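You operate a simulated robot arm through the tools that you are given. There is no shell and no other tool. Be economical: measure what you need, move in short steps, check, and stop when the job is done.

You are at the controls of a simulated robot arm. One attempt, no reset.

## Task
Link the sampler board with the blue tube and set 3.2 L/min.
Fine: push the tube home on the valve barb and the pump barb, turn the inlet lever to the blue inlet, pump lever on (it lifts 20 kPa at most), then turn the trim knob till the display shows the figure; leave the pump running.

The check looks at the end state, three seconds after you hand in, the way a careful person would. Anything else that was tipped, shoved, dropped, spilled or broken makes it a failure.

## Robot
A 7-joint arm with a two-finger parallel gripper, fixed in place. Base frame: the origin is at the foot of the arm, x ahead of it, y to its left, z up. Readings come in mm, degrees, newtons and seconds.
With the tool pointing down near the work surface it reaches from about 280 to 740 mm from the base axis. Its first joint turns from -115.0 to 115.0 degrees. Payload 3.91 kg.
The tool frame sits at the grasp point between the pads (the TCP): z along the fingers, y along the line on which they close. The tips reach 30 mm beyond it. The gripper opens to 110 mm. The fingers are 20 mm wide and 10 mm thick; the gripper's body (48 by 112 mm) begins 55 mm behind the TCP.
Orientation is that of the tool frame in the base frame, as a unit quaternion [w, x, y, z]. With the fingers straight down and closing along the base's y, the tool's x points along the base's -x, its y along +y and its z along -z.

## Interface
- The arm moves only by the tool servo_tool. Its argument "targets" is a list of rows, each a list of 7 numbers: the shift along the tool's x, y, z in mm, then the turn, a rotation vector about the tool's x, y, z in degrees, then the gripper command, from -1 (fully open) to 1 (shut), values between in proportion. In form: [[dx, dy, dz, wx, wy, wz, claw], ...]. A call has 1 to 10 rows; each row shifts and turns the commanded pose from where the row before left it, along the tool's axes as they then stand. A row lasts 0.2 s, in which the tool goes at most 50 mm and 8.6 degrees; a call with a longer step from one row to the next is refused whole, and so is a gripper value outside its range. A pose out of reach is approached as far as the arm can. The call stops where the force on the tool passes 40 N (or 10 N more than at its start, if that is more) or the arm is blocked; 0.2 s more then pass. Each finger travels about 108 mm/s and halts on what it meets, pressing with about 44 N; the grip force reading is that of the motor and also rises with nothing between the fingers. The clock runs only during rows and for 0.2 s after the last one: add rows that do not move to give the fingers time. It gives the time, the measured TCP pose, the force on the tool (base axes), the opening and the grip force at its end, in the units of the frame above (readings bear some noise), with the torque about the TCP (base axes, N m) and any sound that the robot's microphone picked up, and new pictures: "pictures" is both (left out), scene, wrist or none.
- Cameras (640 x 400 px; columns grow to the right, rows downward): "scene" is fixed at [400, 650.1, 1423]; the picture's right is [-0.52, 0.85, 0.00], its down [0.60, 0.37, -0.71] and it looks along [-0.61, -0.37, -0.70] (base axes); focal length 214 px, centre (320, 200). "wrist" rides on the gripper at [72, 17, -103] in the tool frame; the picture's right is [-0.23, 0.97, 0.00], its down [-0.76, -0.18, -0.62] and it looks along [-0.61, -0.14, 0.78] (tool axes); focal length 222 px, centre (320, 200). There is no depth. A picture from a camera that has moved, and an enlarged one, comes with that camera's place and axes in the base frame and with its lens.
- raise_lower(by): slides the trunk up (or, below 0, down) by that many mm; the arm rides with it, the base frame stays. It gives what a move gives, with no picture.
- close_up(camera, box): a new picture of the part [left, top, right, bottom] of that camera's present view, enlarged. No time passes.
- close_job(): hands the job in; it is judged then, once.

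Work in short steps. Places have to be worked out from the pictures, the camera data and where the tool is seen: move nearer, look again, correct. Check each grasp and each placing, and mend what went wrong. You have 120 turns and 200 pictures in all, those below and enlarged ones among them. Open the gripper and draw the arm clear of the work before you hand the job in, unless the task says otherwise; then end with one line.

The tools are called after "Request:" as name(argument=value, ...) on one line, values as JSON. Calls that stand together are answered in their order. servo_tool: Moves the arm, as the interface text tells. Its arguments: {"type":"object","properties":{"targets":{"type":"array"},"pictures":{"type":"string","enum":["both","scene","wrist","none"]}},"required":["targets"]} The other tools are called the same way: raise_lower (by) slides the trunk up or down; close_up (camera, box) takes an enlarged picture of a part of a camera's view; close_job () hands the job in.

At the start:

```text
t: 0.0
tcp_pos: [-23.9, 482.6, 1195.8]
tcp_rot: [0.0, 0.0, 1.0, 0.0]
wrist_force: [0.6, 0.1, -0.9]
ft_torque: [0.03, 0.02, -0.03]
finger_gap: 110.2
grip_force: 0.0
trunk travel left (down, up): [-825.0, 165.0]
```

scene: 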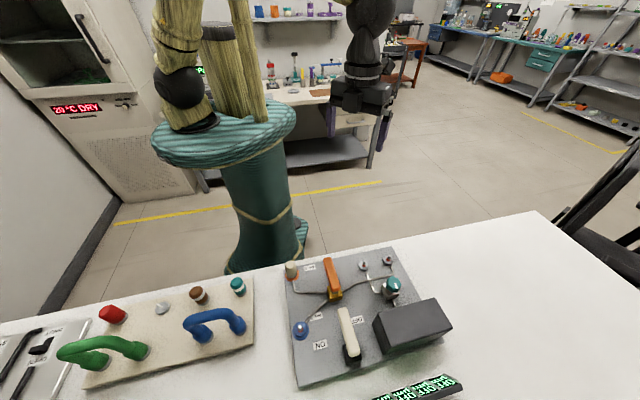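
wrist: 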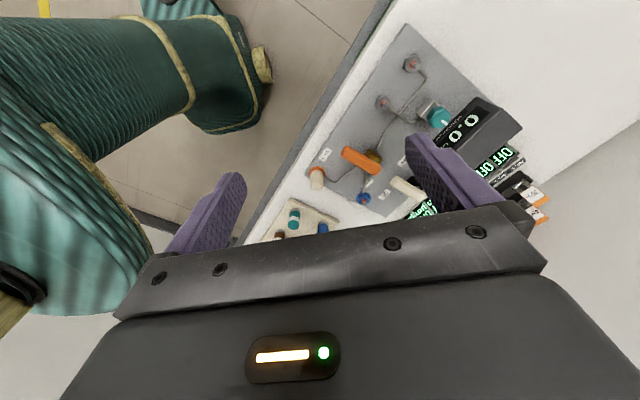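

I'll first enlarge the scene view to understand the board and the tube rack.

Request:
close_up(camera="scene", box=[270, 240, 470, 400])

Request:
close_up(camera="scene", box=[40, 250, 270, 400])

Request:
close_up(camera="wrist", box=[250, 20, 560, 240])

```text
2.50 times, centred on (370, 320) of scene
camera zoom: at [400.0, 650.1, 1423.0], right [-0.52, 0.85, 0.0], down [0.6, 0.37, -0.71], along [-0.61, -0.37, -0.7], focal length 536 px, centre (195, -100)
```

zoom: 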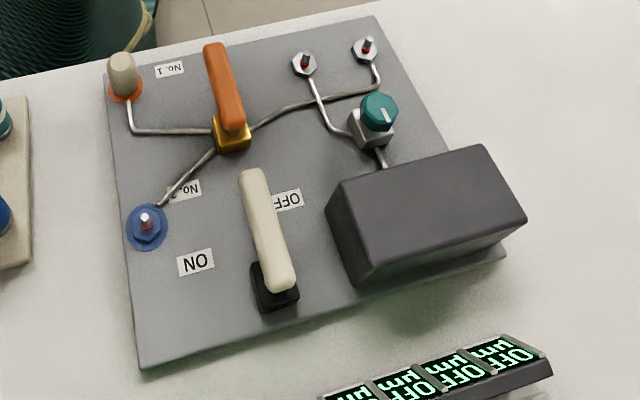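

```text
2.67 times, centred on (155, 325) of scene
camera zoom: at [400.0, 650.1, 1423.0], right [-0.52, 0.85, 0.0], down [0.6, 0.37, -0.71], along [-0.61, -0.37, -0.7], focal length 572 px, centre (760, -133)
```

zoom: 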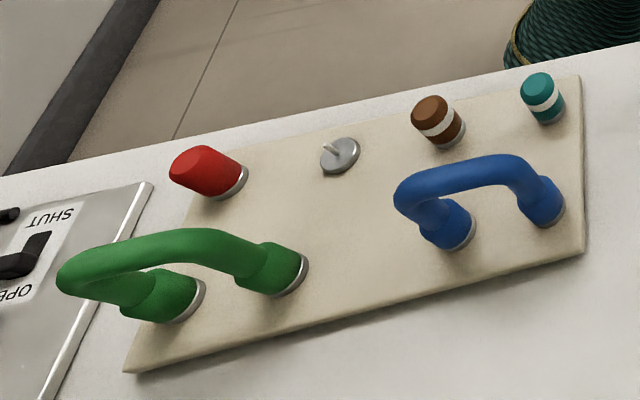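

```text
1.82 times, centred on (405, 130) of wrist
camera zoom: at [-96.6, 499.0, 1298.6], right [0.23, 0.97, 0.0], down [0.76, -0.18, 0.62], along [0.61, -0.14, -0.78], focal length 404 px, centre (166, 327)
```

zoom: 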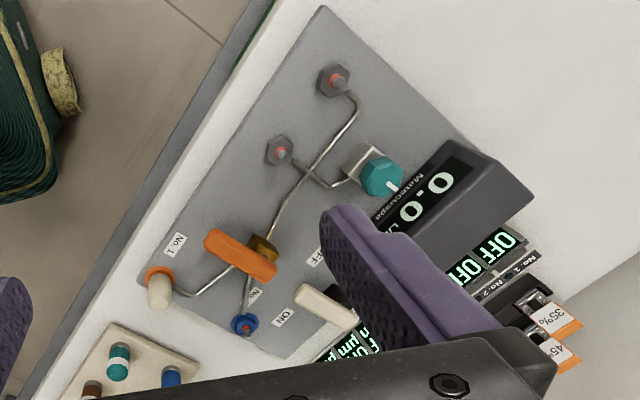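

The board lies at about z≈825: the blue inlet triangulates to (292,529,825), the barbs to about (50,594) and (-8,653), and the blue tube legs to about (421,346) and (365,406). I'll descend part way over the barbs to measure better.

Request:
servo_tool(targets=[[0, 23.6, 39, 0, 0, 0, -1], [0, 23.6, 39, 0, 0, 0, -1], [0, 23.6, 39, 0, 0, 0, -1], [0, 23.6, 39, 0, 0, 0, -1], [0, 23.6, 39, 0, 0, 0, -1], [0, 0, 0, 0, 0, 0, -1]], pictures="both")

```text
t: 1.4
tcp_pos: [-23.4, 599.4, 999.3]
tcp_rot: [0.0, 0.001, 1.0, -0.001]
wrist_force: [1.1, 0.1, 0.1]
ft_torque: [0.02, -0.01, -0.02]
finger_gap: 110.0
grip_force: 0.0
trunk travel left (down, up): [-825.0, 165.0]
camera wrist: at [-96.2, 614.9, 1102.4], right [0.23, 0.97, 0.0], down [0.76, -0.18, 0.62], along [0.61, -0.14, -0.78], focal length 222 px, centre (320, 200)
```

scene: 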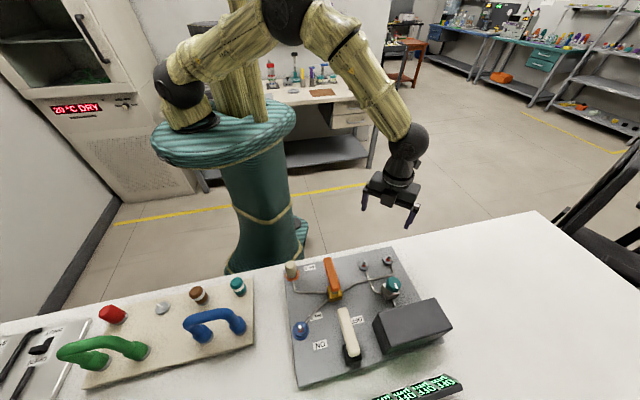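
wrist: 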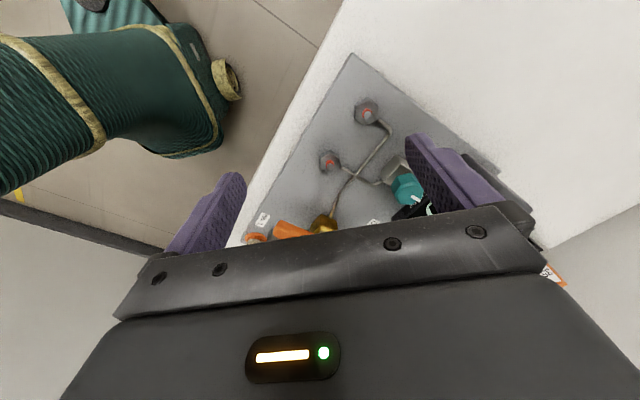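

Both barbs are in the wrist view; I'll enlarge it.

Request:
close_up(camera="wrist", box=[290, 60, 450, 160])

Request:
close_up(camera="scene", box=[340, 240, 420, 290])

```text
4.00 times, centred on (370, 110) of wrist
camera zoom: at [-96.2, 614.9, 1102.4], right [0.23, 0.97, 0.0], down [0.76, -0.18, 0.62], along [0.61, -0.14, -0.78], focal length 888 px, centre (120, 560)
```

zoom: 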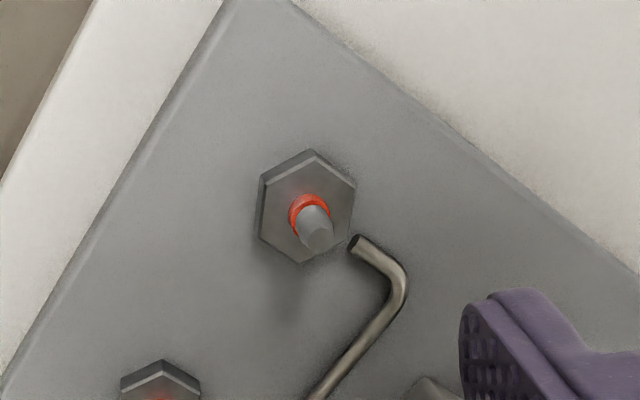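

```text
8.00 times, centred on (380, 265) of scene
camera zoom: at [400.0, 650.1, 1423.0], right [-0.52, 0.85, 0.0], down [0.6, 0.37, -0.71], along [-0.61, -0.37, -0.7], focal length 1716 px, centre (-160, -320)
```

zoom: 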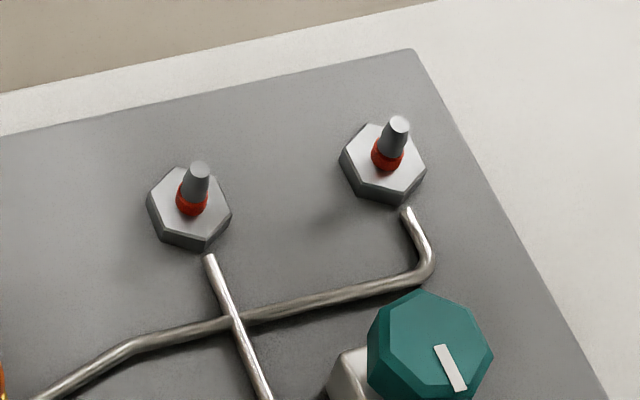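

Both barbs are plain with a red home band at the base. I'll go over to the blue tube at safe height, then turn the wrist 45° so the fingers straddle its arch.

Request:
servo_tool(targets=[[-41.6, -22.3, 0, 0, 0, 0, -1], [-41.6, -22.3, 0, 0, 0, 0, -1], [-41.6, -22.3, 0, 0, 0, 0, -1], [-41.6, -22.3, 0, 0, 0, 0, -1], [-41.6, -22.3, 0, 0, 0, 0, -1], [-41.6, -22.3, 0, 0, 0, 0, -1], [-41.6, -22.3, 0, 0, 0, 0, -1], [-41.6, -22.3, 0, 0, 0, 0, -1], [-41.6, -22.3, 0, 0, 0, 0, -1], [-41.6, -22.3, 0, 0, 0, 0, -1]], pictures="none")

Request:
servo_tool(targets=[[0, 0, 0, 0, 0, 7.5, -1], [0, 0, 0, 0, 0, 7.5, -1], [0, 0, 0, 0, 0, 7.5, -1], [0, 0, 0, 0, 0, 7.5, -1], [0, 0, 0, 0, 0, 7.5, -1], [0, 0, 0, 0, 0, 7.5, -1], [0, 0, 0, 0, 0, 0, -1]], pictures="both")

```text
t: 3.6
tcp_pos: [392.7, 380.4, 1001.8]
tcp_rot: [-0.001, 0.0, 1.0, 0.0]
wrist_force: [0.6, -1.6, -0.7]
ft_torque: [0.01, 0.03, 0.0]
finger_gap: 110.1
grip_force: 0.0
trunk travel left (down, up): [-825.0, 165.0]
```

```text
t: 5.2
tcp_pos: [392.2, 378.4, 1000.0]
tcp_rot: [-0.001, 0.382, 0.924, 0.001]
wrist_force: [-0.7, -0.1, 0.2]
ft_torque: [0.03, -0.03, -0.02]
finger_gap: 110.2
grip_force: 0.1
trunk travel left (down, up): [-825.0, 165.0]
camera wrist: at [352.6, 440.8, 1103.5], right [0.85, 0.53, 0.0], down [0.41, -0.66, 0.62], along [0.33, -0.53, -0.78], focal length 222 px, centre (320, 200)
```

scene: 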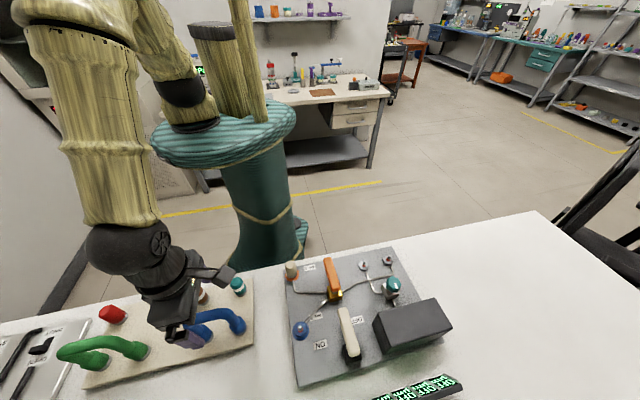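
wrist: 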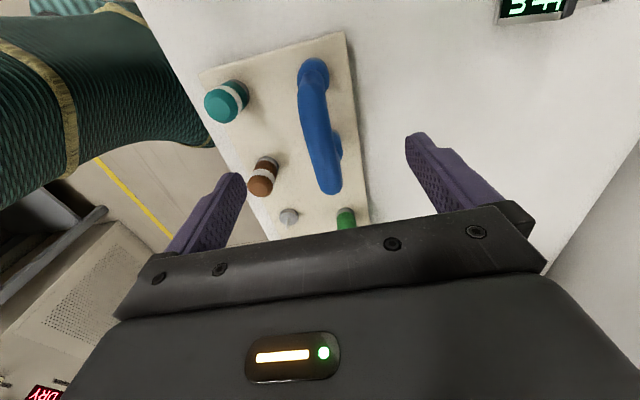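

The tube is in view between the finger lines. Enlarging to measure it.

Request:
close_up(camera="wrist", box=[240, 40, 400, 240])

Request:
close_up(camera="scene", box=[170, 270, 270, 370])

```text
2.00 times, centred on (320, 140) of wrist
camera zoom: at [352.6, 440.8, 1103.5], right [0.85, 0.53, 0.0], down [0.41, -0.66, 0.62], along [0.33, -0.53, -0.78], focal length 444 px, centre (320, 320)
```

zoom: 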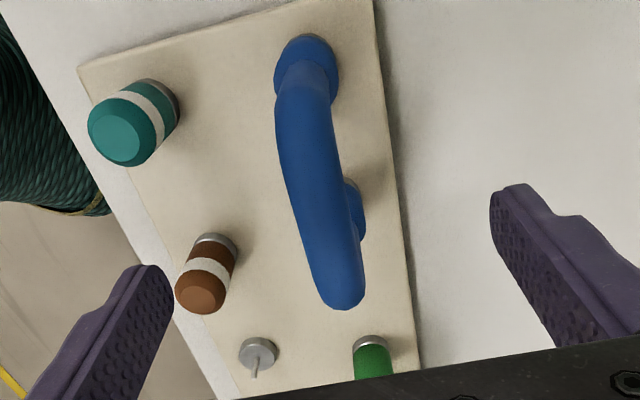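

```text
4.00 times, centred on (220, 320) of scene
camera zoom: at [400.0, 650.1, 1423.0], right [-0.52, 0.85, 0.0], down [0.6, 0.37, -0.71], along [-0.61, -0.37, -0.7], focal length 858 px, centre (720, -280)
```

zoom: 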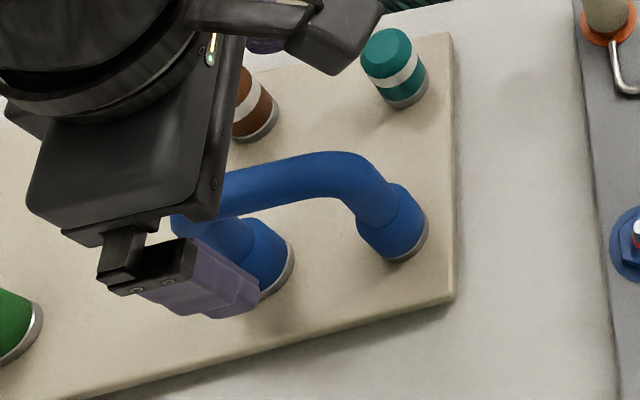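

The arch is parallel to the fingers' gap, its centre about 9 mm toward tool −x and 2.5 mm toward −y, crown roughly z≈930. I'll shift and descend partly, with the fingers straddling it.

Request:
servo_tool(targets=[[-9, -2.5, 20, 0, 0, 0, -1], [0, 0, 30, 0, 0, 0, -1], [0, 0, 0, 0, 0, 0, -1]], pictures="both")

```text
t: 6.0
tcp_pos: [397.5, 370.8, 952.0]
tcp_rot: [0.0, 0.382, 0.924, 0.0]
wrist_force: [1.2, -0.1, -0.9]
ft_torque: [-0.01, -0.01, -0.02]
finger_gap: 110.1
grip_force: 0.0
trunk travel left (down, up): [-825.0, 165.0]
camera wrist: at [358.0, 433.4, 1054.8], right [0.85, 0.53, 0.0], down [0.41, -0.66, 0.62], along [0.33, -0.53, -0.78], focal length 222 px, centre (320, 200)
```

scene: 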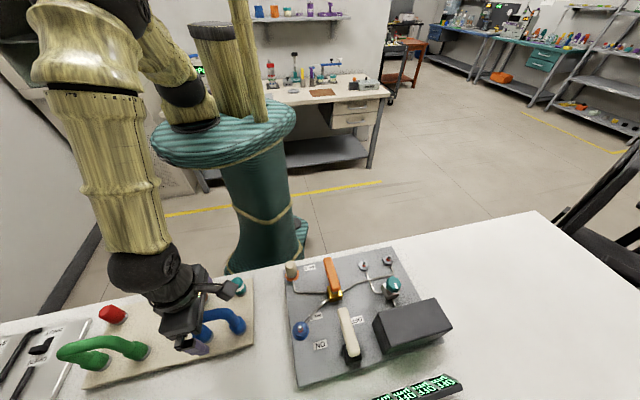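
wrist: 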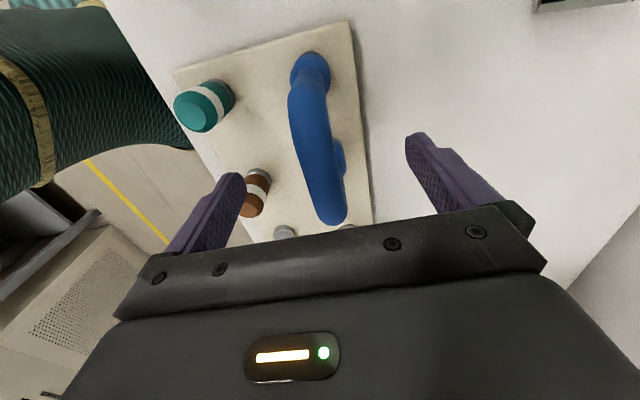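

Triangulating the bend between the two views gives the crown near z≈930 and centred about the tool. I'll descend another 30 mm, look, then close.

Request:
servo_tool(targets=[[0, 0, 15, 0, 0, 0, -1], [0, 0, 15, 0, 0, 0, -1], [0, 0, 0, 0, 0, 0, -1]], pictures="both")

Request:
close_up(camera="scene", box=[150, 270, 270, 370])

```text
t: 6.8
tcp_pos: [399.1, 370.3, 922.2]
tcp_rot: [0.001, 0.383, 0.924, 0.0]
wrist_force: [0.5, -0.1, -0.7]
ft_torque: [0.0, -0.01, -0.01]
finger_gap: 109.9
grip_force: 0.1
trunk travel left (down, up): [-825.0, 165.0]
camera wrist: at [358.1, 433.0, 1024.8], right [0.85, 0.53, 0.0], down [0.41, -0.66, 0.62], along [0.33, -0.53, -0.78], focal length 222 px, centre (320, 200)
```

scene: 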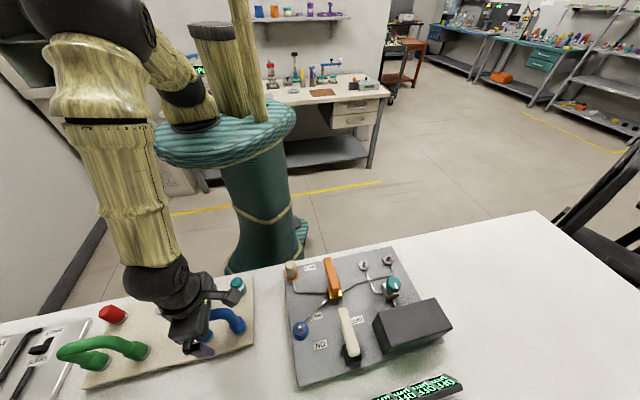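
wrist: 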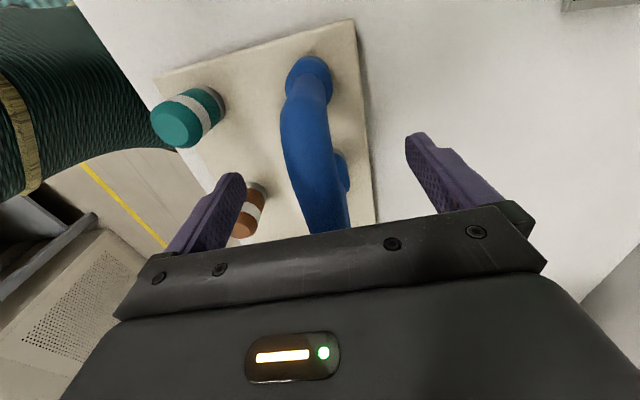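

```text
4.00 times, centred on (210, 320) of scene
camera zoom: at [400.0, 650.1, 1423.0], right [-0.52, 0.85, 0.0], down [0.6, 0.37, -0.71], along [-0.61, -0.37, -0.7], focal length 858 px, centre (760, -280)
```

zoom: 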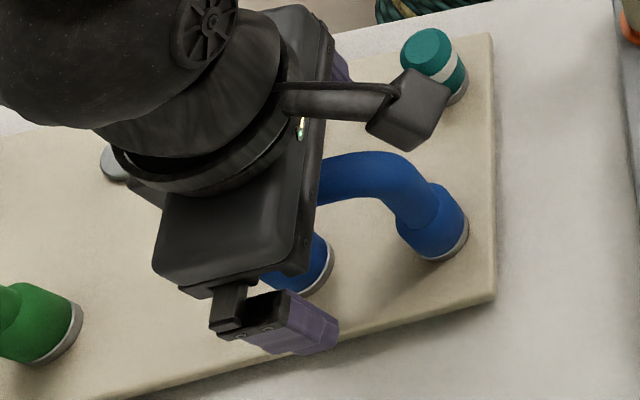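

The tube lies between the pads at tool height. Closing the gripper on it in two stages.

Request:
servo_tool(targets=[[0, 0, 0, 0, 0, 0, 0.2], [0, 0, 0, 0, 0, 0, 0.4], [0, 0, 0, 0, 0, 0, 0.6], [0, 0, 0, 0, 0, 0, 1], [0, 0, 0, 0, 0, 0, 1]], pictures="both")

```text
t: 8.0
tcp_pos: [397.7, 369.9, 922.1]
tcp_rot: [0.0, 0.383, 0.924, 0.001]
wrist_force: [-0.9, -0.7, 0.1]
ft_torque: [0.03, -0.04, -0.01]
finger_gap: 20.8
grip_force: 44.1
trunk travel left (down, up): [-825.0, 165.0]
camera wrist: at [358.1, 433.0, 1024.7], right [0.85, 0.53, 0.0], down [0.41, -0.66, 0.62], along [0.33, -0.53, -0.78], focal length 222 px, centre (320, 200)
```

scene: 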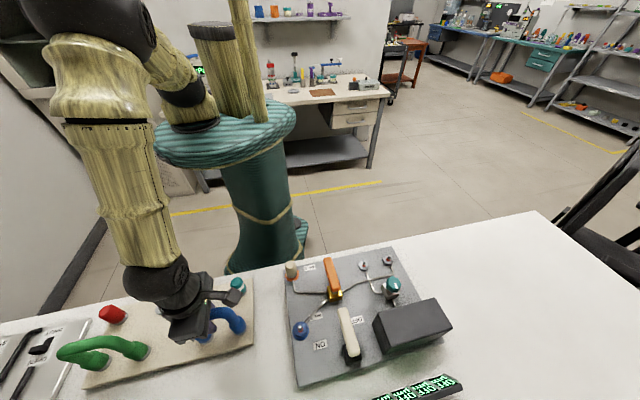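
wrist: 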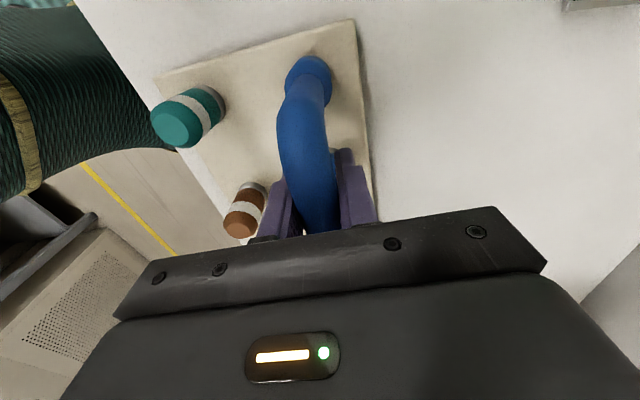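

Gripped firmly at 20.8 mm. I'll lift straight up slowly to draw the tube off its pegs.

Request:
servo_tool(targets=[[0, 0, -5, 0, 0, 0, 1], [0, 0, -8, 0, 0, 0, 1], [0, 0, -12, 0, 0, 0, 1], [0, 0, -15, 0, 0, 0, 1], [0, 0, -20, 0, 0, 0, 1], [0, 0, 0, 0, 0, 0, 1]], pictures="both")

```text
t: 9.4
tcp_pos: [398.3, 371.1, 979.9]
tcp_rot: [-0.001, 0.382, 0.924, -0.001]
wrist_force: [0.1, 0.1, -1.9]
ft_torque: [0.0, -0.04, -0.01]
finger_gap: 21.1
grip_force: 43.6
trunk travel left (down, up): [-825.0, 165.0]
camera wrist: at [358.0, 433.6, 1082.8], right [0.85, 0.53, 0.0], down [0.41, -0.66, 0.62], along [0.33, -0.53, -0.78], focal length 222 px, centre (320, 200)
```

scene: 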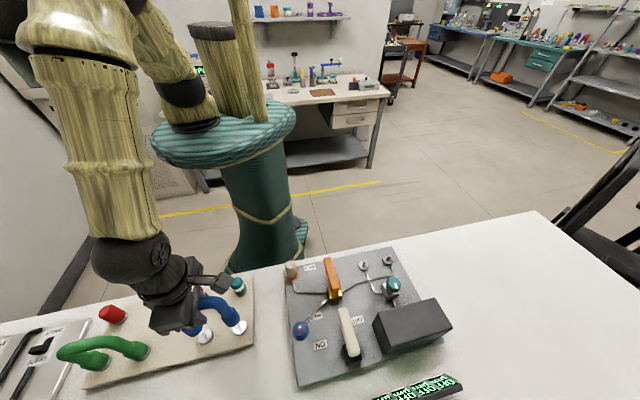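
wrist: 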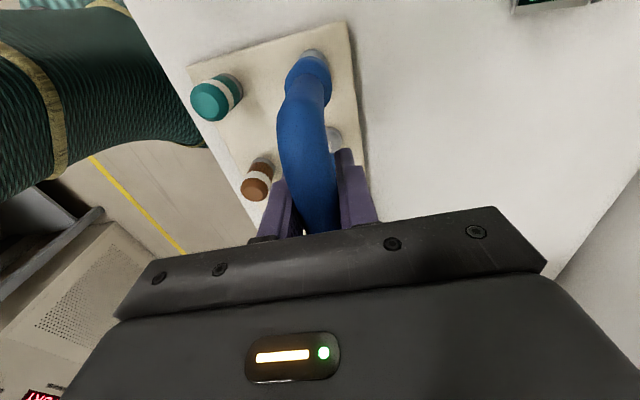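

The tube came free. Enlarging both views to record where the emptied pegs sit relative to the tool, as reference for the barbs.

Request:
close_up(camera="wrist", box=[270, 30, 370, 160])

Request:
close_up(camera="scene", box=[180, 270, 260, 350])

```text
3.08 times, centred on (320, 95) of wrist
camera zoom: at [358.0, 433.6, 1082.8], right [0.85, 0.53, 0.0], down [0.41, -0.66, 0.62], along [0.33, -0.53, -0.78], focal length 684 px, centre (320, 523)
```

zoom: 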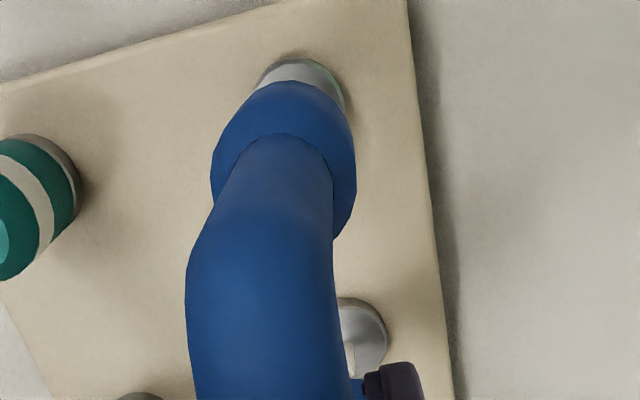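

```text
5.00 times, centred on (220, 310) of scene
camera zoom: at [400.0, 650.1, 1423.0], right [-0.52, 0.85, 0.0], down [0.6, 0.37, -0.71], along [-0.61, -0.37, -0.7], focal length 1072 px, centre (820, -350)
```

zoom: 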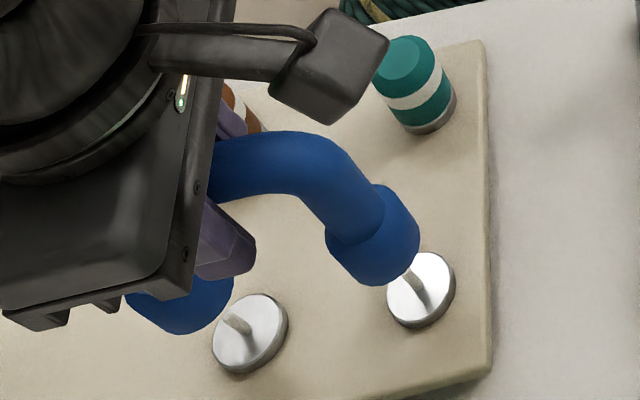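

Pegs A/B resolve to about (371,399) and (427,343), so the tool is centred on the tube; the barbs at about (57,595) and (0,652) have the same 80 mm spacing and 45° direction. I'll lift and carry the tube to above the barbs at (28,624).

Request:
servo_tool(targets=[[0, 0, -40, 0, 0, 0, 1], [0, 0, -40, 0, 0, 0, 1], [0, 0, 0, 0, 0, 0, 1]], pictures="none")

Request:
servo_tool(targets=[[44, -8.3, 0, 0, 0, 0, 1], [44, -8.3, 0, 0, 0, 0, 1], [44, -8.3, 0, 0, 0, 0, 1], [44, -8.3, 0, 0, 0, 0, 1], [44, -8.3, 0, 0, 0, 0, 1], [44, -8.3, 0, 0, 0, 0, 1], [44, -8.3, 0, 0, 0, 0, 1], [44, -8.3, 0, 0, 0, 0, 1], [44, -8.3, 0, 0, 0, 0, 1], [44, -8.3, 0, 0, 0, 0, 1]], pictures="none")

Request:
servo_tool(targets=[[0, 0, 0, 0, 0, 0, 1], [0, 0, 0, 0, 0, 0, 1]], pictures="both")

```text
t: 10.2
tcp_pos: [394.7, 370.1, 1059.9]
tcp_rot: [0.0, 0.383, 0.924, -0.001]
wrist_force: [0.1, -0.2, -1.6]
ft_torque: [0.01, 0.02, -0.02]
finger_gap: 20.8
grip_force: 43.6
trunk travel left (down, up): [-825.0, 165.0]
```

```text
t: 12.4
tcp_pos: [27.3, 620.8, 1060.5]
tcp_rot: [0.0, 0.383, 0.924, 0.0]
wrist_force: [-0.1, 0.6, -1.6]
ft_torque: [0.0, 0.02, 0.01]
finger_gap: 20.8
grip_force: 44.1
trunk travel left (down, up): [-825.0, 165.0]
```

```text
t: 13.0
tcp_pos: [28.8, 621.2, 1060.7]
tcp_rot: [0.001, 0.384, 0.923, 0.0]
wrist_force: [1.0, 0.2, -1.9]
ft_torque: [-0.01, -0.01, -0.01]
finger_gap: 21.1
grip_force: 44.2
trunk travel left (down, up): [-825.0, 165.0]
camera wrist: at [-10.9, 684.0, 1163.8], right [0.85, 0.53, 0.0], down [0.41, -0.66, 0.62], along [0.33, -0.53, -0.78], focal length 222 px, centre (320, 200)
```

scene: 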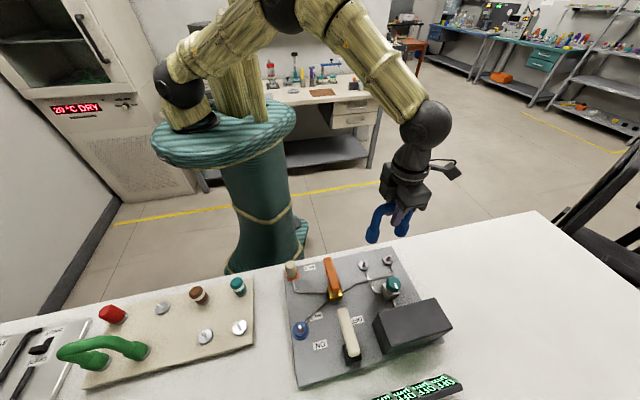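
wrist: 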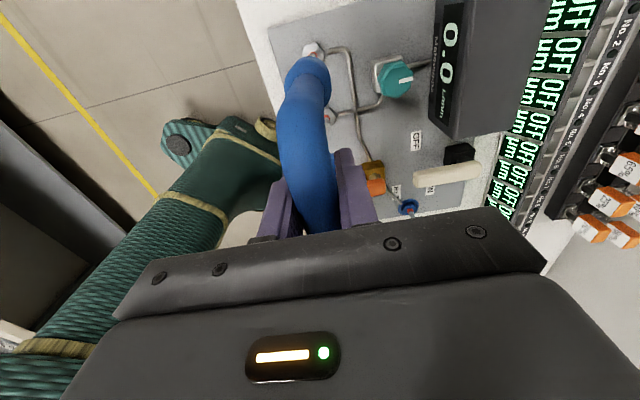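

The tube is over the barbs. I'll correct 2–3 mm and descend to the same relative height (TCP ≈ 981) as the rack reference picture.

Request:
servo_tool(targets=[[2.3, 1.2, 20, 0, 0, 0, 1], [0, 0, 30, 0, 0, 0, 1], [0, 0, 30, 0, 0, 0, 1], [0, 0, 0, 0, 0, 0, 1], [0, 0, 0, 0, 0, 0, 1]], pictures="none")

Request:
close_up(camera="wrist", box=[270, 30, 370, 160])

Request:
close_up(camera="scene", box=[340, 210, 420, 290])

```text
t: 14.2
tcp_pos: [26.5, 623.6, 981.3]
tcp_rot: [0.0, 0.382, 0.924, -0.001]
wrist_force: [0.4, 0.4, -1.0]
ft_torque: [-0.02, 0.01, 0.0]
finger_gap: 20.9
grip_force: 43.9
trunk travel left (down, up): [-825.0, 165.0]
```

```text
3.08 times, centred on (320, 95) of wrist
camera zoom: at [-13.4, 686.6, 1084.3], right [0.85, 0.53, 0.0], down [0.41, -0.66, 0.62], along [0.33, -0.53, -0.78], focal length 684 px, centre (320, 523)
```

zoom: 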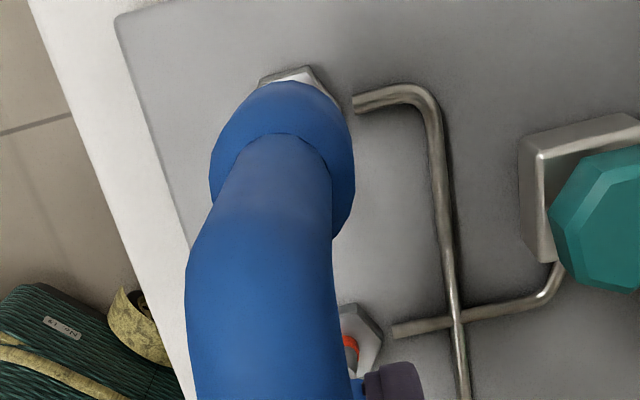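

```text
5.00 times, centred on (380, 250) of scene
camera zoom: at [400.0, 650.1, 1423.0], right [-0.52, 0.85, 0.0], down [0.6, 0.37, -0.71], along [-0.61, -0.37, -0.7], focal length 1072 px, centre (20, -50)
```

zoom: 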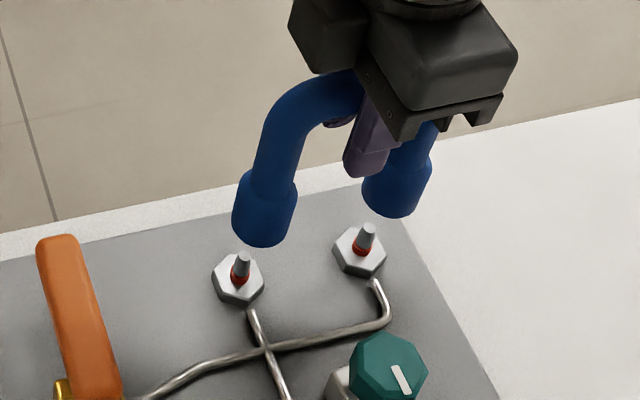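

The nut/barb positions match the reference picture within about 1–2 mm. I'll zoom the scene view for a finer check of the cuff-to-barb alignment.

Request:
close_up(camera="scene", box=[380, 235, 420, 270])

Request:
close_up(camera="scene", box=[350, 240, 390, 275])

```text
11.43 times, centred on (400, 252) of scene
camera zoom: at [400.0, 650.1, 1423.0], right [-0.52, 0.85, 0.0], down [0.6, 0.37, -0.71], along [-0.61, -0.37, -0.7], focal length 2451 px, centre (-594, -400)
```

zoom: 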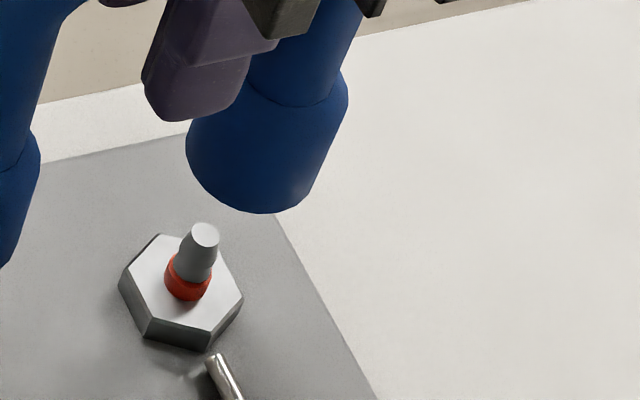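

```text
11.43 times, centred on (370, 258) of scene
camera zoom: at [400.0, 650.1, 1423.0], right [-0.52, 0.85, 0.0], down [0.6, 0.37, -0.71], along [-0.61, -0.37, -0.7], focal length 2451 px, centre (-251, -457)
```

zoom: 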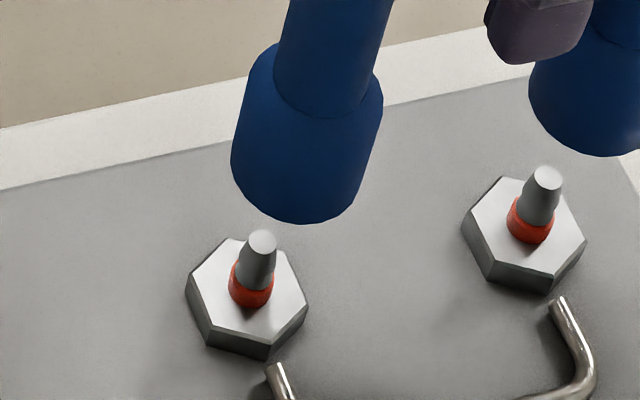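

The scene view suggests the cuffs sit ~2.5 mm too far toward picture right. I'll correct this and descend until the cuff ends are just above the barb tips.

Request:
servo_tool(targets=[[-2.4, -0.6, 0, 0, 0, 0, 1], [0, 0, 14, 0, 0, 0, 1], [0, 0, 14, 0, 0, 0, 1], [0, 0, 0, 0, 0, 0, 1], [0, 0, 0, 0, 0, 0, 1]], pictures="none")

Request:
close_up(camera="scene", box=[345, 230, 409, 270])

Request:
close_up(camera="wrist", box=[270, 30, 370, 160])

```text
t: 15.4
tcp_pos: [27.9, 621.0, 951.8]
tcp_rot: [0.0, 0.382, 0.924, 0.0]
wrist_force: [-0.3, -0.2, -1.6]
ft_torque: [0.0, -0.03, 0.01]
finger_gap: 21.0
grip_force: 44.0
trunk travel left (down, up): [-825.0, 165.0]
```

```text
10.00 times, centred on (377, 250) of scene
camera zoom: at [400.0, 650.1, 1423.0], right [-0.52, 0.85, 0.0], down [0.6, 0.37, -0.71], along [-0.61, -0.37, -0.7], focal length 2145 px, centre (-250, -300)
```

zoom: 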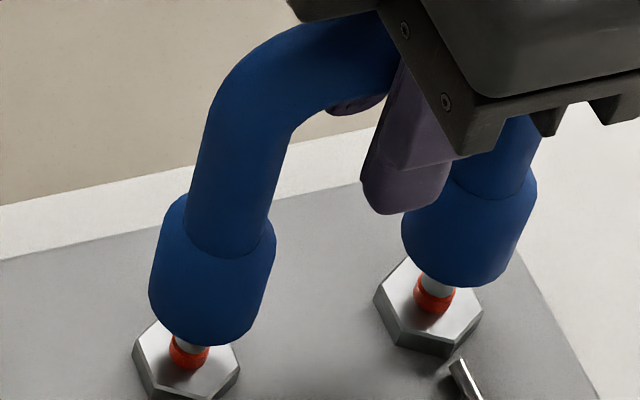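

```text
3.08 times, centred on (320, 95) of wrist
camera zoom: at [-12.5, 683.9, 1055.7], right [0.85, 0.53, 0.0], down [0.41, -0.66, 0.62], along [0.33, -0.53, -0.78], focal length 684 px, centre (320, 523)
```

zoom: 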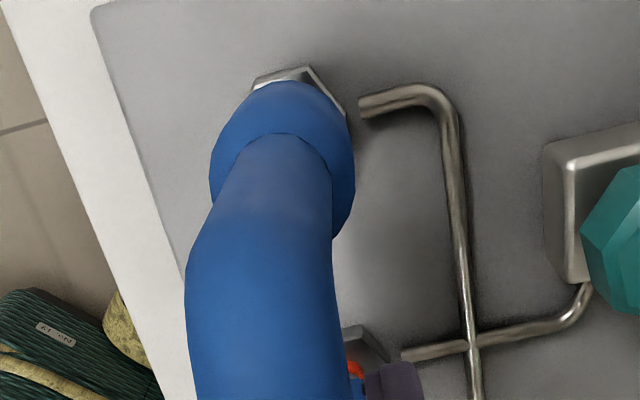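

The cuffs now line up with the barbs to about 1 mm. I'll lower gently onto the barbs and check the forces.

Request:
servo_tool(targets=[[0, 0, 4, 0, 0, 0, 1], [0, 0, 4, 0, 0, 0, 1], [0, 0, 3, 0, 0, 0, 1], [0, 0, 0, 0, 0, 0, 1]], pictures="none")

Request:
close_up(camera="scene", box=[345, 230, 409, 270])

```text
t: 16.4
tcp_pos: [26.9, 621.2, 941.2]
tcp_rot: [0.0, 0.382, 0.924, 0.0]
wrist_force: [0.7, 1.0, -1.6]
ft_torque: [0.03, -0.02, 0.0]
finger_gap: 21.0
grip_force: 44.3
trunk travel left (down, up): [-825.0, 165.0]
```

```text
10.00 times, centred on (377, 250) of scene
camera zoom: at [400.0, 650.1, 1423.0], right [-0.52, 0.85, 0.0], down [0.6, 0.37, -0.71], along [-0.61, -0.37, -0.7], focal length 2145 px, centre (-250, -300)
```

zoom: 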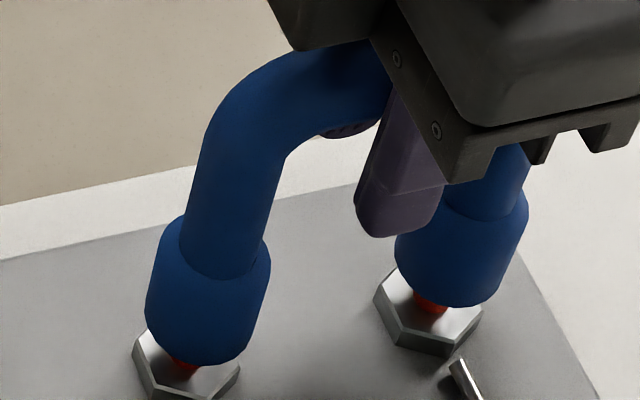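

No resistance yet; continuing down in small steps.

Request:
servo_tool(targets=[[0, 0, 3, 0, 0, 0, 1], [0, 0, 3, 0, 0, 0, 1], [0, 0, 3, 0, 0, 0, 1], [0, 0, 0, 0, 0, 0, 1]], pictures="none")

Request:
close_up(camera="scene", box=[345, 230, 409, 270])

```text
t: 17.4
tcp_pos: [27.5, 621.3, 934.0]
tcp_rot: [0.0, 0.382, 0.924, 0.001]
wrist_force: [-0.1, -0.5, 9.2]
ft_torque: [-0.01, -0.01, 0.04]
finger_gap: 20.8
grip_force: 43.7
trunk travel left (down, up): [-825.0, 165.0]
```

```text
10.00 times, centred on (377, 250) of scene
camera zoom: at [400.0, 650.1, 1423.0], right [-0.52, 0.85, 0.0], down [0.6, 0.37, -0.71], along [-0.61, -0.37, -0.7], focal length 2145 px, centre (-250, -300)
```

zoom: 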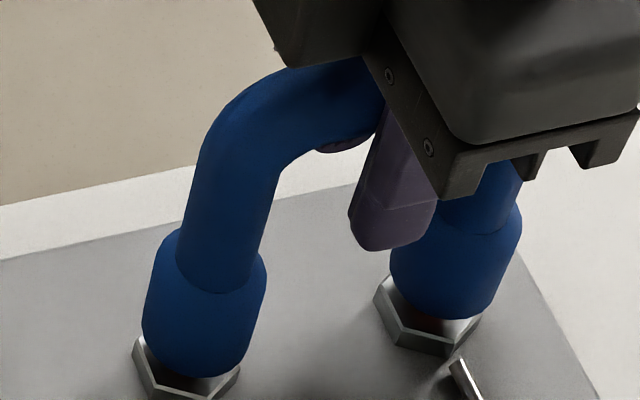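

9 N purely vertical with no side load: it is going on. Pushing further.

Request:
servo_tool(targets=[[0, 0, 2.5, 0, 0, 0, 1], [0, 0, 2.5, 0, 0, 0, 1], [0, 0, 2.5, 0, 0, 0, 1], [0, 0, 2.5, 0, 0, 0, 1], [0, 0, 0, 0, 0, 0, 1]], pictures="none")

Request:
close_up(camera="scene", box=[345, 230, 409, 270])

```text
t: 18.6
tcp_pos: [28.3, 622.3, 922.7]
tcp_rot: [0.0, 0.383, 0.924, -0.001]
wrist_force: [-0.5, 0.1, -1.6]
ft_torque: [0.02, -0.05, 0.01]
finger_gap: 21.0
grip_force: 43.8
trunk travel left (down, up): [-825.0, 165.0]
```

```text
10.00 times, centred on (377, 250) of scene
camera zoom: at [400.0, 650.1, 1423.0], right [-0.52, 0.85, 0.0], down [0.6, 0.37, -0.71], along [-0.61, -0.37, -0.7], focal length 2145 px, centre (-250, -300)
```

zoom: 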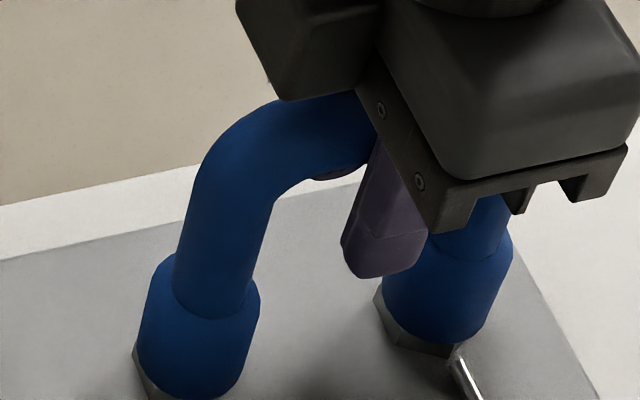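

It slid on and the force fell; TCP 922.7, near the expected home height. I'll press a little more to feel the stop.

Request:
servo_tool(targets=[[0, 0, 1.5, 0, 0, 0, 1], [0, 0, 1.5, 0, 0, 0, 1], [0, 0, 0, 0, 0, 0, 1]], pictures="none")

Request:
close_up(camera="scene", box=[345, 240, 409, 280])

```text
t: 19.4
tcp_pos: [29.0, 621.5, 922.9]
tcp_rot: [-0.001, 0.382, 0.924, 0.002]
wrist_force: [0.0, 1.3, 16.3]
ft_torque: [-0.46, -0.27, -0.02]
finger_gap: 20.9
grip_force: 43.7
trunk travel left (down, up): [-825.0, 165.0]
```

```text
10.00 times, centred on (377, 260) of scene
camera zoom: at [400.0, 650.1, 1423.0], right [-0.52, 0.85, 0.0], down [0.6, 0.37, -0.71], along [-0.61, -0.37, -0.7], focal length 2145 px, centre (-250, -400)
```

zoom: 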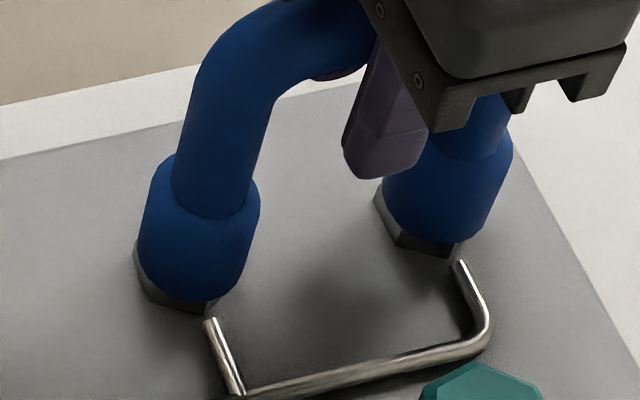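

The stop is felt (16 N), mostly on the near barb side. I'll press a bit harder to be sure the far end is home too.

Request:
servo_tool(targets=[[0, 0, 1.2, 0, 0, 0, 1], [0, 0, 1.2, 0, 0, 0, 1], [0, 0, 0, 0, 0, 0, 1]], pictures="none")

Request:
close_up(camera="wrist", box=[250, 20, 400, 170])

```text
t: 20.2
tcp_pos: [27.5, 622.2, 922.4]
tcp_rot: [-0.002, 0.383, 0.924, 0.003]
wrist_force: [2.5, 5.7, 36.8]
ft_torque: [-0.17, -0.19, 0.05]
finger_gap: 20.9
grip_force: 44.1
trunk travel left (down, up): [-825.0, 165.0]
```

```text
2.67 times, centred on (325, 95) of wrist
camera zoom: at [-12.1, 683.9, 1025.3], right [0.85, 0.53, 0.0], down [0.41, -0.67, 0.62], along [0.33, -0.52, -0.79], focal length 592 px, centre (307, 480)
```

zoom: 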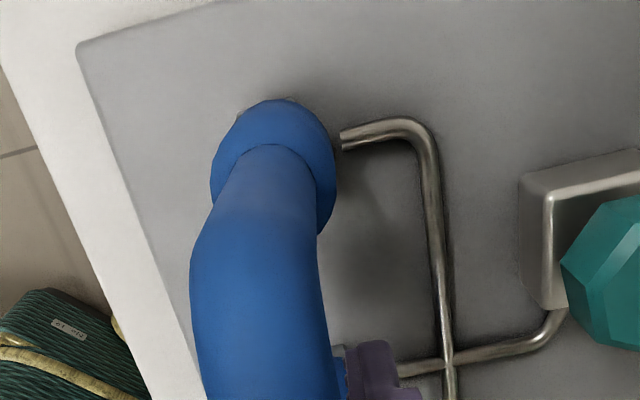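

Torque balanced out at 37 N: both ends are on their stops. I'll release the downward command, open only partly (the trim knob is near), and rise clear.

Request:
servo_tool(targets=[[0, 0, -4.5, 0, 0, 0, 1], [0, 0, 0, 0, 0, 0, 0.1], [0, 0, 0, 0, 0, 0, 0.1], [0, 0, -10, 0, 0, 0, 0.1], [0, 0, -30, 0, 0, 0, 0.1], [0, 0, -40, 0, 0, 0, 0.1], [0, 0, -40, 0, 0, 0, 0.1], [0, 0, 0, 0, 0, 0, 0.1]], pictures="both")

Request:
close_up(camera="scene", box=[345, 230, 425, 290])

```text
t: 22.0
tcp_pos: [27.6, 623.4, 1042.4]
tcp_rot: [0.0, 0.382, 0.924, 0.001]
wrist_force: [0.3, 0.3, -0.5]
ft_torque: [0.01, 0.01, 0.02]
finger_gap: 49.5
grip_force: 0.0
trunk travel left (down, up): [-825.0, 165.0]
camera wrist: at [-12.0, 686.6, 1144.0], right [0.85, 0.53, 0.0], down [0.41, -0.66, 0.62], along [0.33, -0.53, -0.78], focal length 222 px, centre (320, 200)
```

scene: 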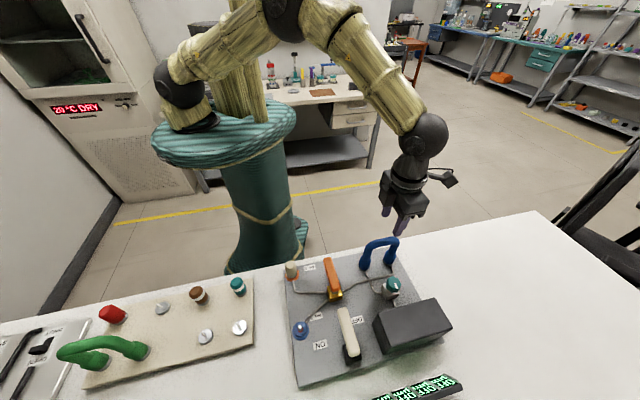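
wrist: 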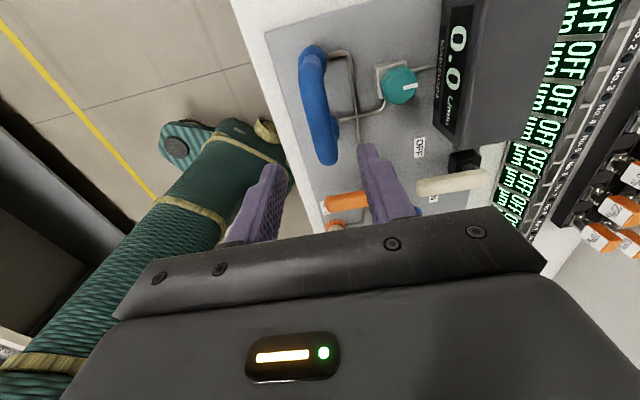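

```text
6.67 times, centred on (385, 260) of scene
camera zoom: at [400.0, 650.1, 1423.0], right [-0.52, 0.85, 0.0], down [0.6, 0.37, -0.71], along [-0.61, -0.37, -0.7], focal length 1430 px, centre (-113, -200)
```

zoom: 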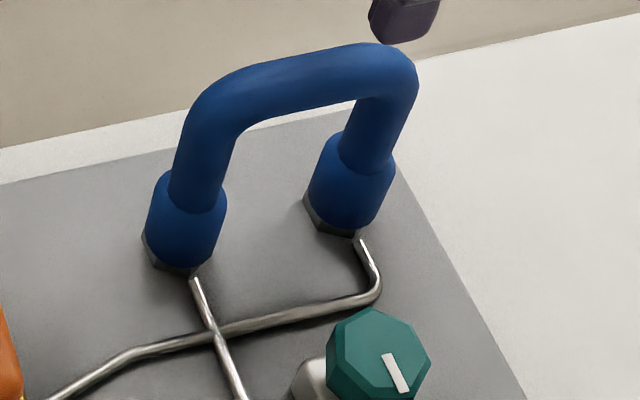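

The tube is fully home on both nuts. Now I'll move over the levers to inspect the inlet lever and pump lever.

Request:
servo_tool(targets=[[-39, 27, 8, 0, 0, 0, 0.1], [-39, 27, 8, 0, 0, 0, 0.1], [-39, 27, 8, 0, 0, 0, 0.1], [-39, 27, 8, 0, 0, 0, 0.1], [0, 0, 0, 0, 0, 0, 0.1], [0, 0, 0, 0, 0, 0, 0.1]], pictures="wrist")

Request:
close_up(camera="wrist", box=[200, 10, 520, 210])

Request:
close_up(camera="scene", box=[280, 245, 400, 365])

```text
t: 23.4
tcp_pos: [216.4, 587.5, 1007.6]
tcp_rot: [-0.001, 0.381, 0.924, 0.0]
wrist_force: [0.9, 0.4, -0.7]
ft_torque: [0.03, 0.01, 0.01]
finger_gap: 49.6
grip_force: 0.0
trunk travel left (down, up): [-825.0, 165.0]
camera wrist: at [175.3, 651.8, 1110.3], right [0.85, 0.53, 0.0], down [0.41, -0.66, 0.62], along [0.33, -0.53, -0.78], focal length 222 px, centre (320, 200)
```

wrist: 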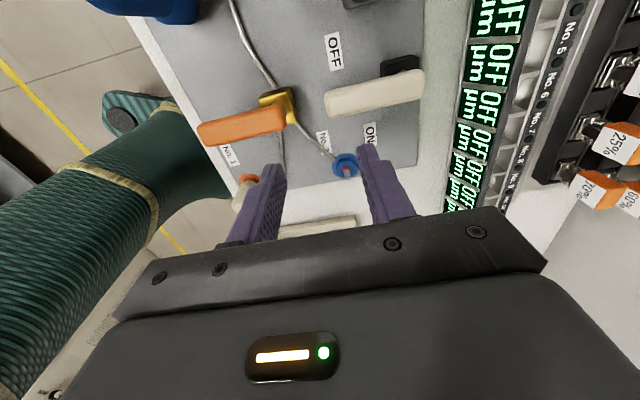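

```text
2.00 times, centred on (360, 110) of wrist
camera zoom: at [175.3, 651.8, 1110.3], right [0.85, 0.53, 0.0], down [0.41, -0.66, 0.62], along [0.33, -0.53, -0.78], focal length 444 px, centre (240, 380)
```

zoom: 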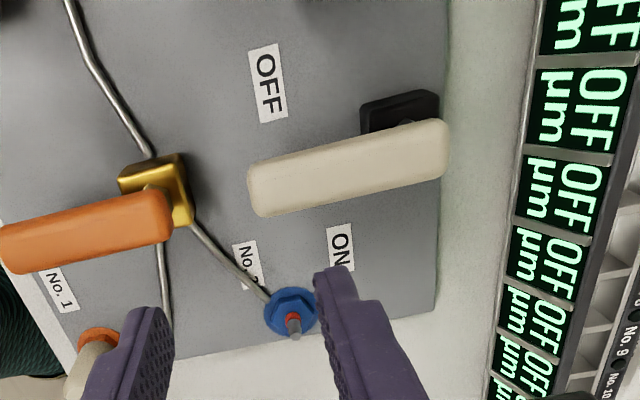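

```text
3.33 times, centred on (340, 305) of scene
camera zoom: at [400.0, 650.1, 1423.0], right [-0.52, 0.85, 0.0], down [0.6, 0.37, -0.71], along [-0.61, -0.37, -0.7], focal length 715 px, centre (253, -150)
```

zoom: 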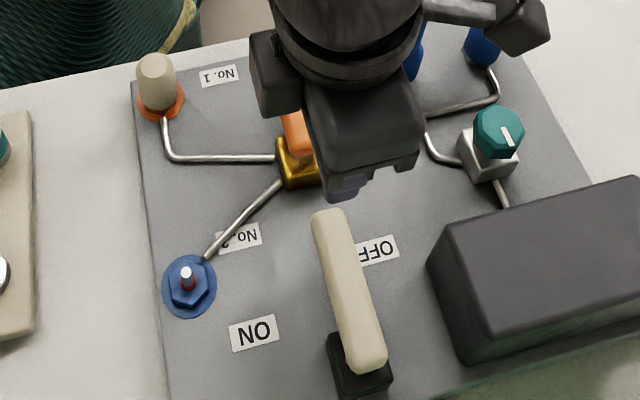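

Both levers are horizontal bars: orange with pivot ≈(177,559) and tip (117,500), z≈867, pointing 225°; white pump lever with pivot ≈(273,655), tip (219,603), z≈878. I'll hover above the orange lever's outer part and turn the wrist 90° so that the fingers straddle it.

Request:
servo_tool(targets=[[2.3, -39.6, 0, 0, 0, 0, 0.1], [2.3, -39.6, 0, 0, 0, 0, 0.1], [2.3, -39.6, 0, 0, 0, 0, 0.1], [0, 0, 0, 0, 0, 8, 0.1], [0, 0, 0, 0, 0, 8, 0.1], [0, 0, 0, 0, 0, 8, 0.1], [0, 0, 0, 0, 0, 8, 0.1], [0, 0, 0, 0, 0, 8, 0.1], [0, 0, 0, 0, 0, 8, 0.1]], pictures="none")

Request:
servo_tool(targets=[[0, 0, 0, 0, 0, 8.4, 0.1], [0, 0, 0, 0, 0, 8.4, 0.1], [0, 0, 0, 0, 0, 8.4, 0.1], [0, 0, 0, 0, 0, 8.4, 0.1], [0, 0, 0, 0, 0, 8.4, 0.1], [0, 0, 0, 0, 0, 0, 0.1], [0, 0, 0, 0, 0, 0, 0.1]], pictures="both")

```text
t: 25.4
tcp_pos: [125.7, 510.3, 1009.3]
tcp_rot: [-0.001, 0.726, 0.688, -0.001]
wrist_force: [-0.1, 0.3, -0.2]
ft_torque: [0.0, 0.02, -0.01]
finger_gap: 49.7
grip_force: 0.1
trunk travel left (down, up): [-825.0, 165.0]
```

```text
t: 27.2
tcp_pos: [153.8, 510.9, 1018.6]
tcp_rot: [-0.011, 0.935, 0.355, 0.0]
wrist_force: [-0.1, -0.3, 0.9]
ft_torque: [-0.02, 0.0, -0.03]
finger_gap: 49.6
grip_force: 0.1
trunk travel left (down, up): [-825.0, 165.0]
stopped in row 7: the arm was blocked; the commanded pose is now the measured one
camera wrist: at [219.6, 542.3, 1121.6], right [0.48, -0.88, -0.02], down [-0.68, -0.39, 0.62], along [-0.55, -0.28, -0.78], focal length 222 px, centre (320, 200)
```

scene: 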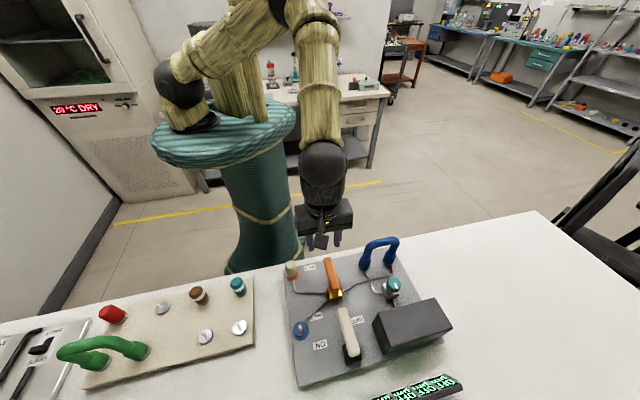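
wrist: 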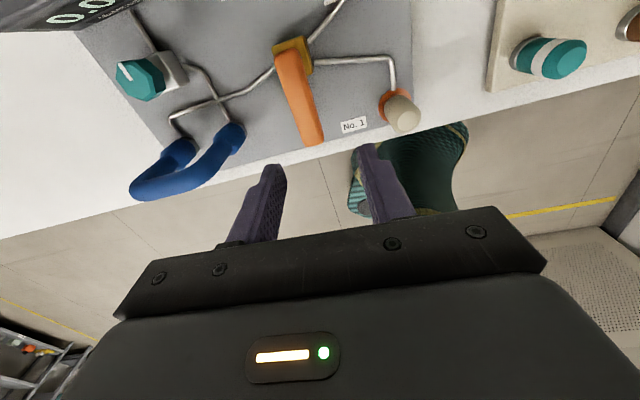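

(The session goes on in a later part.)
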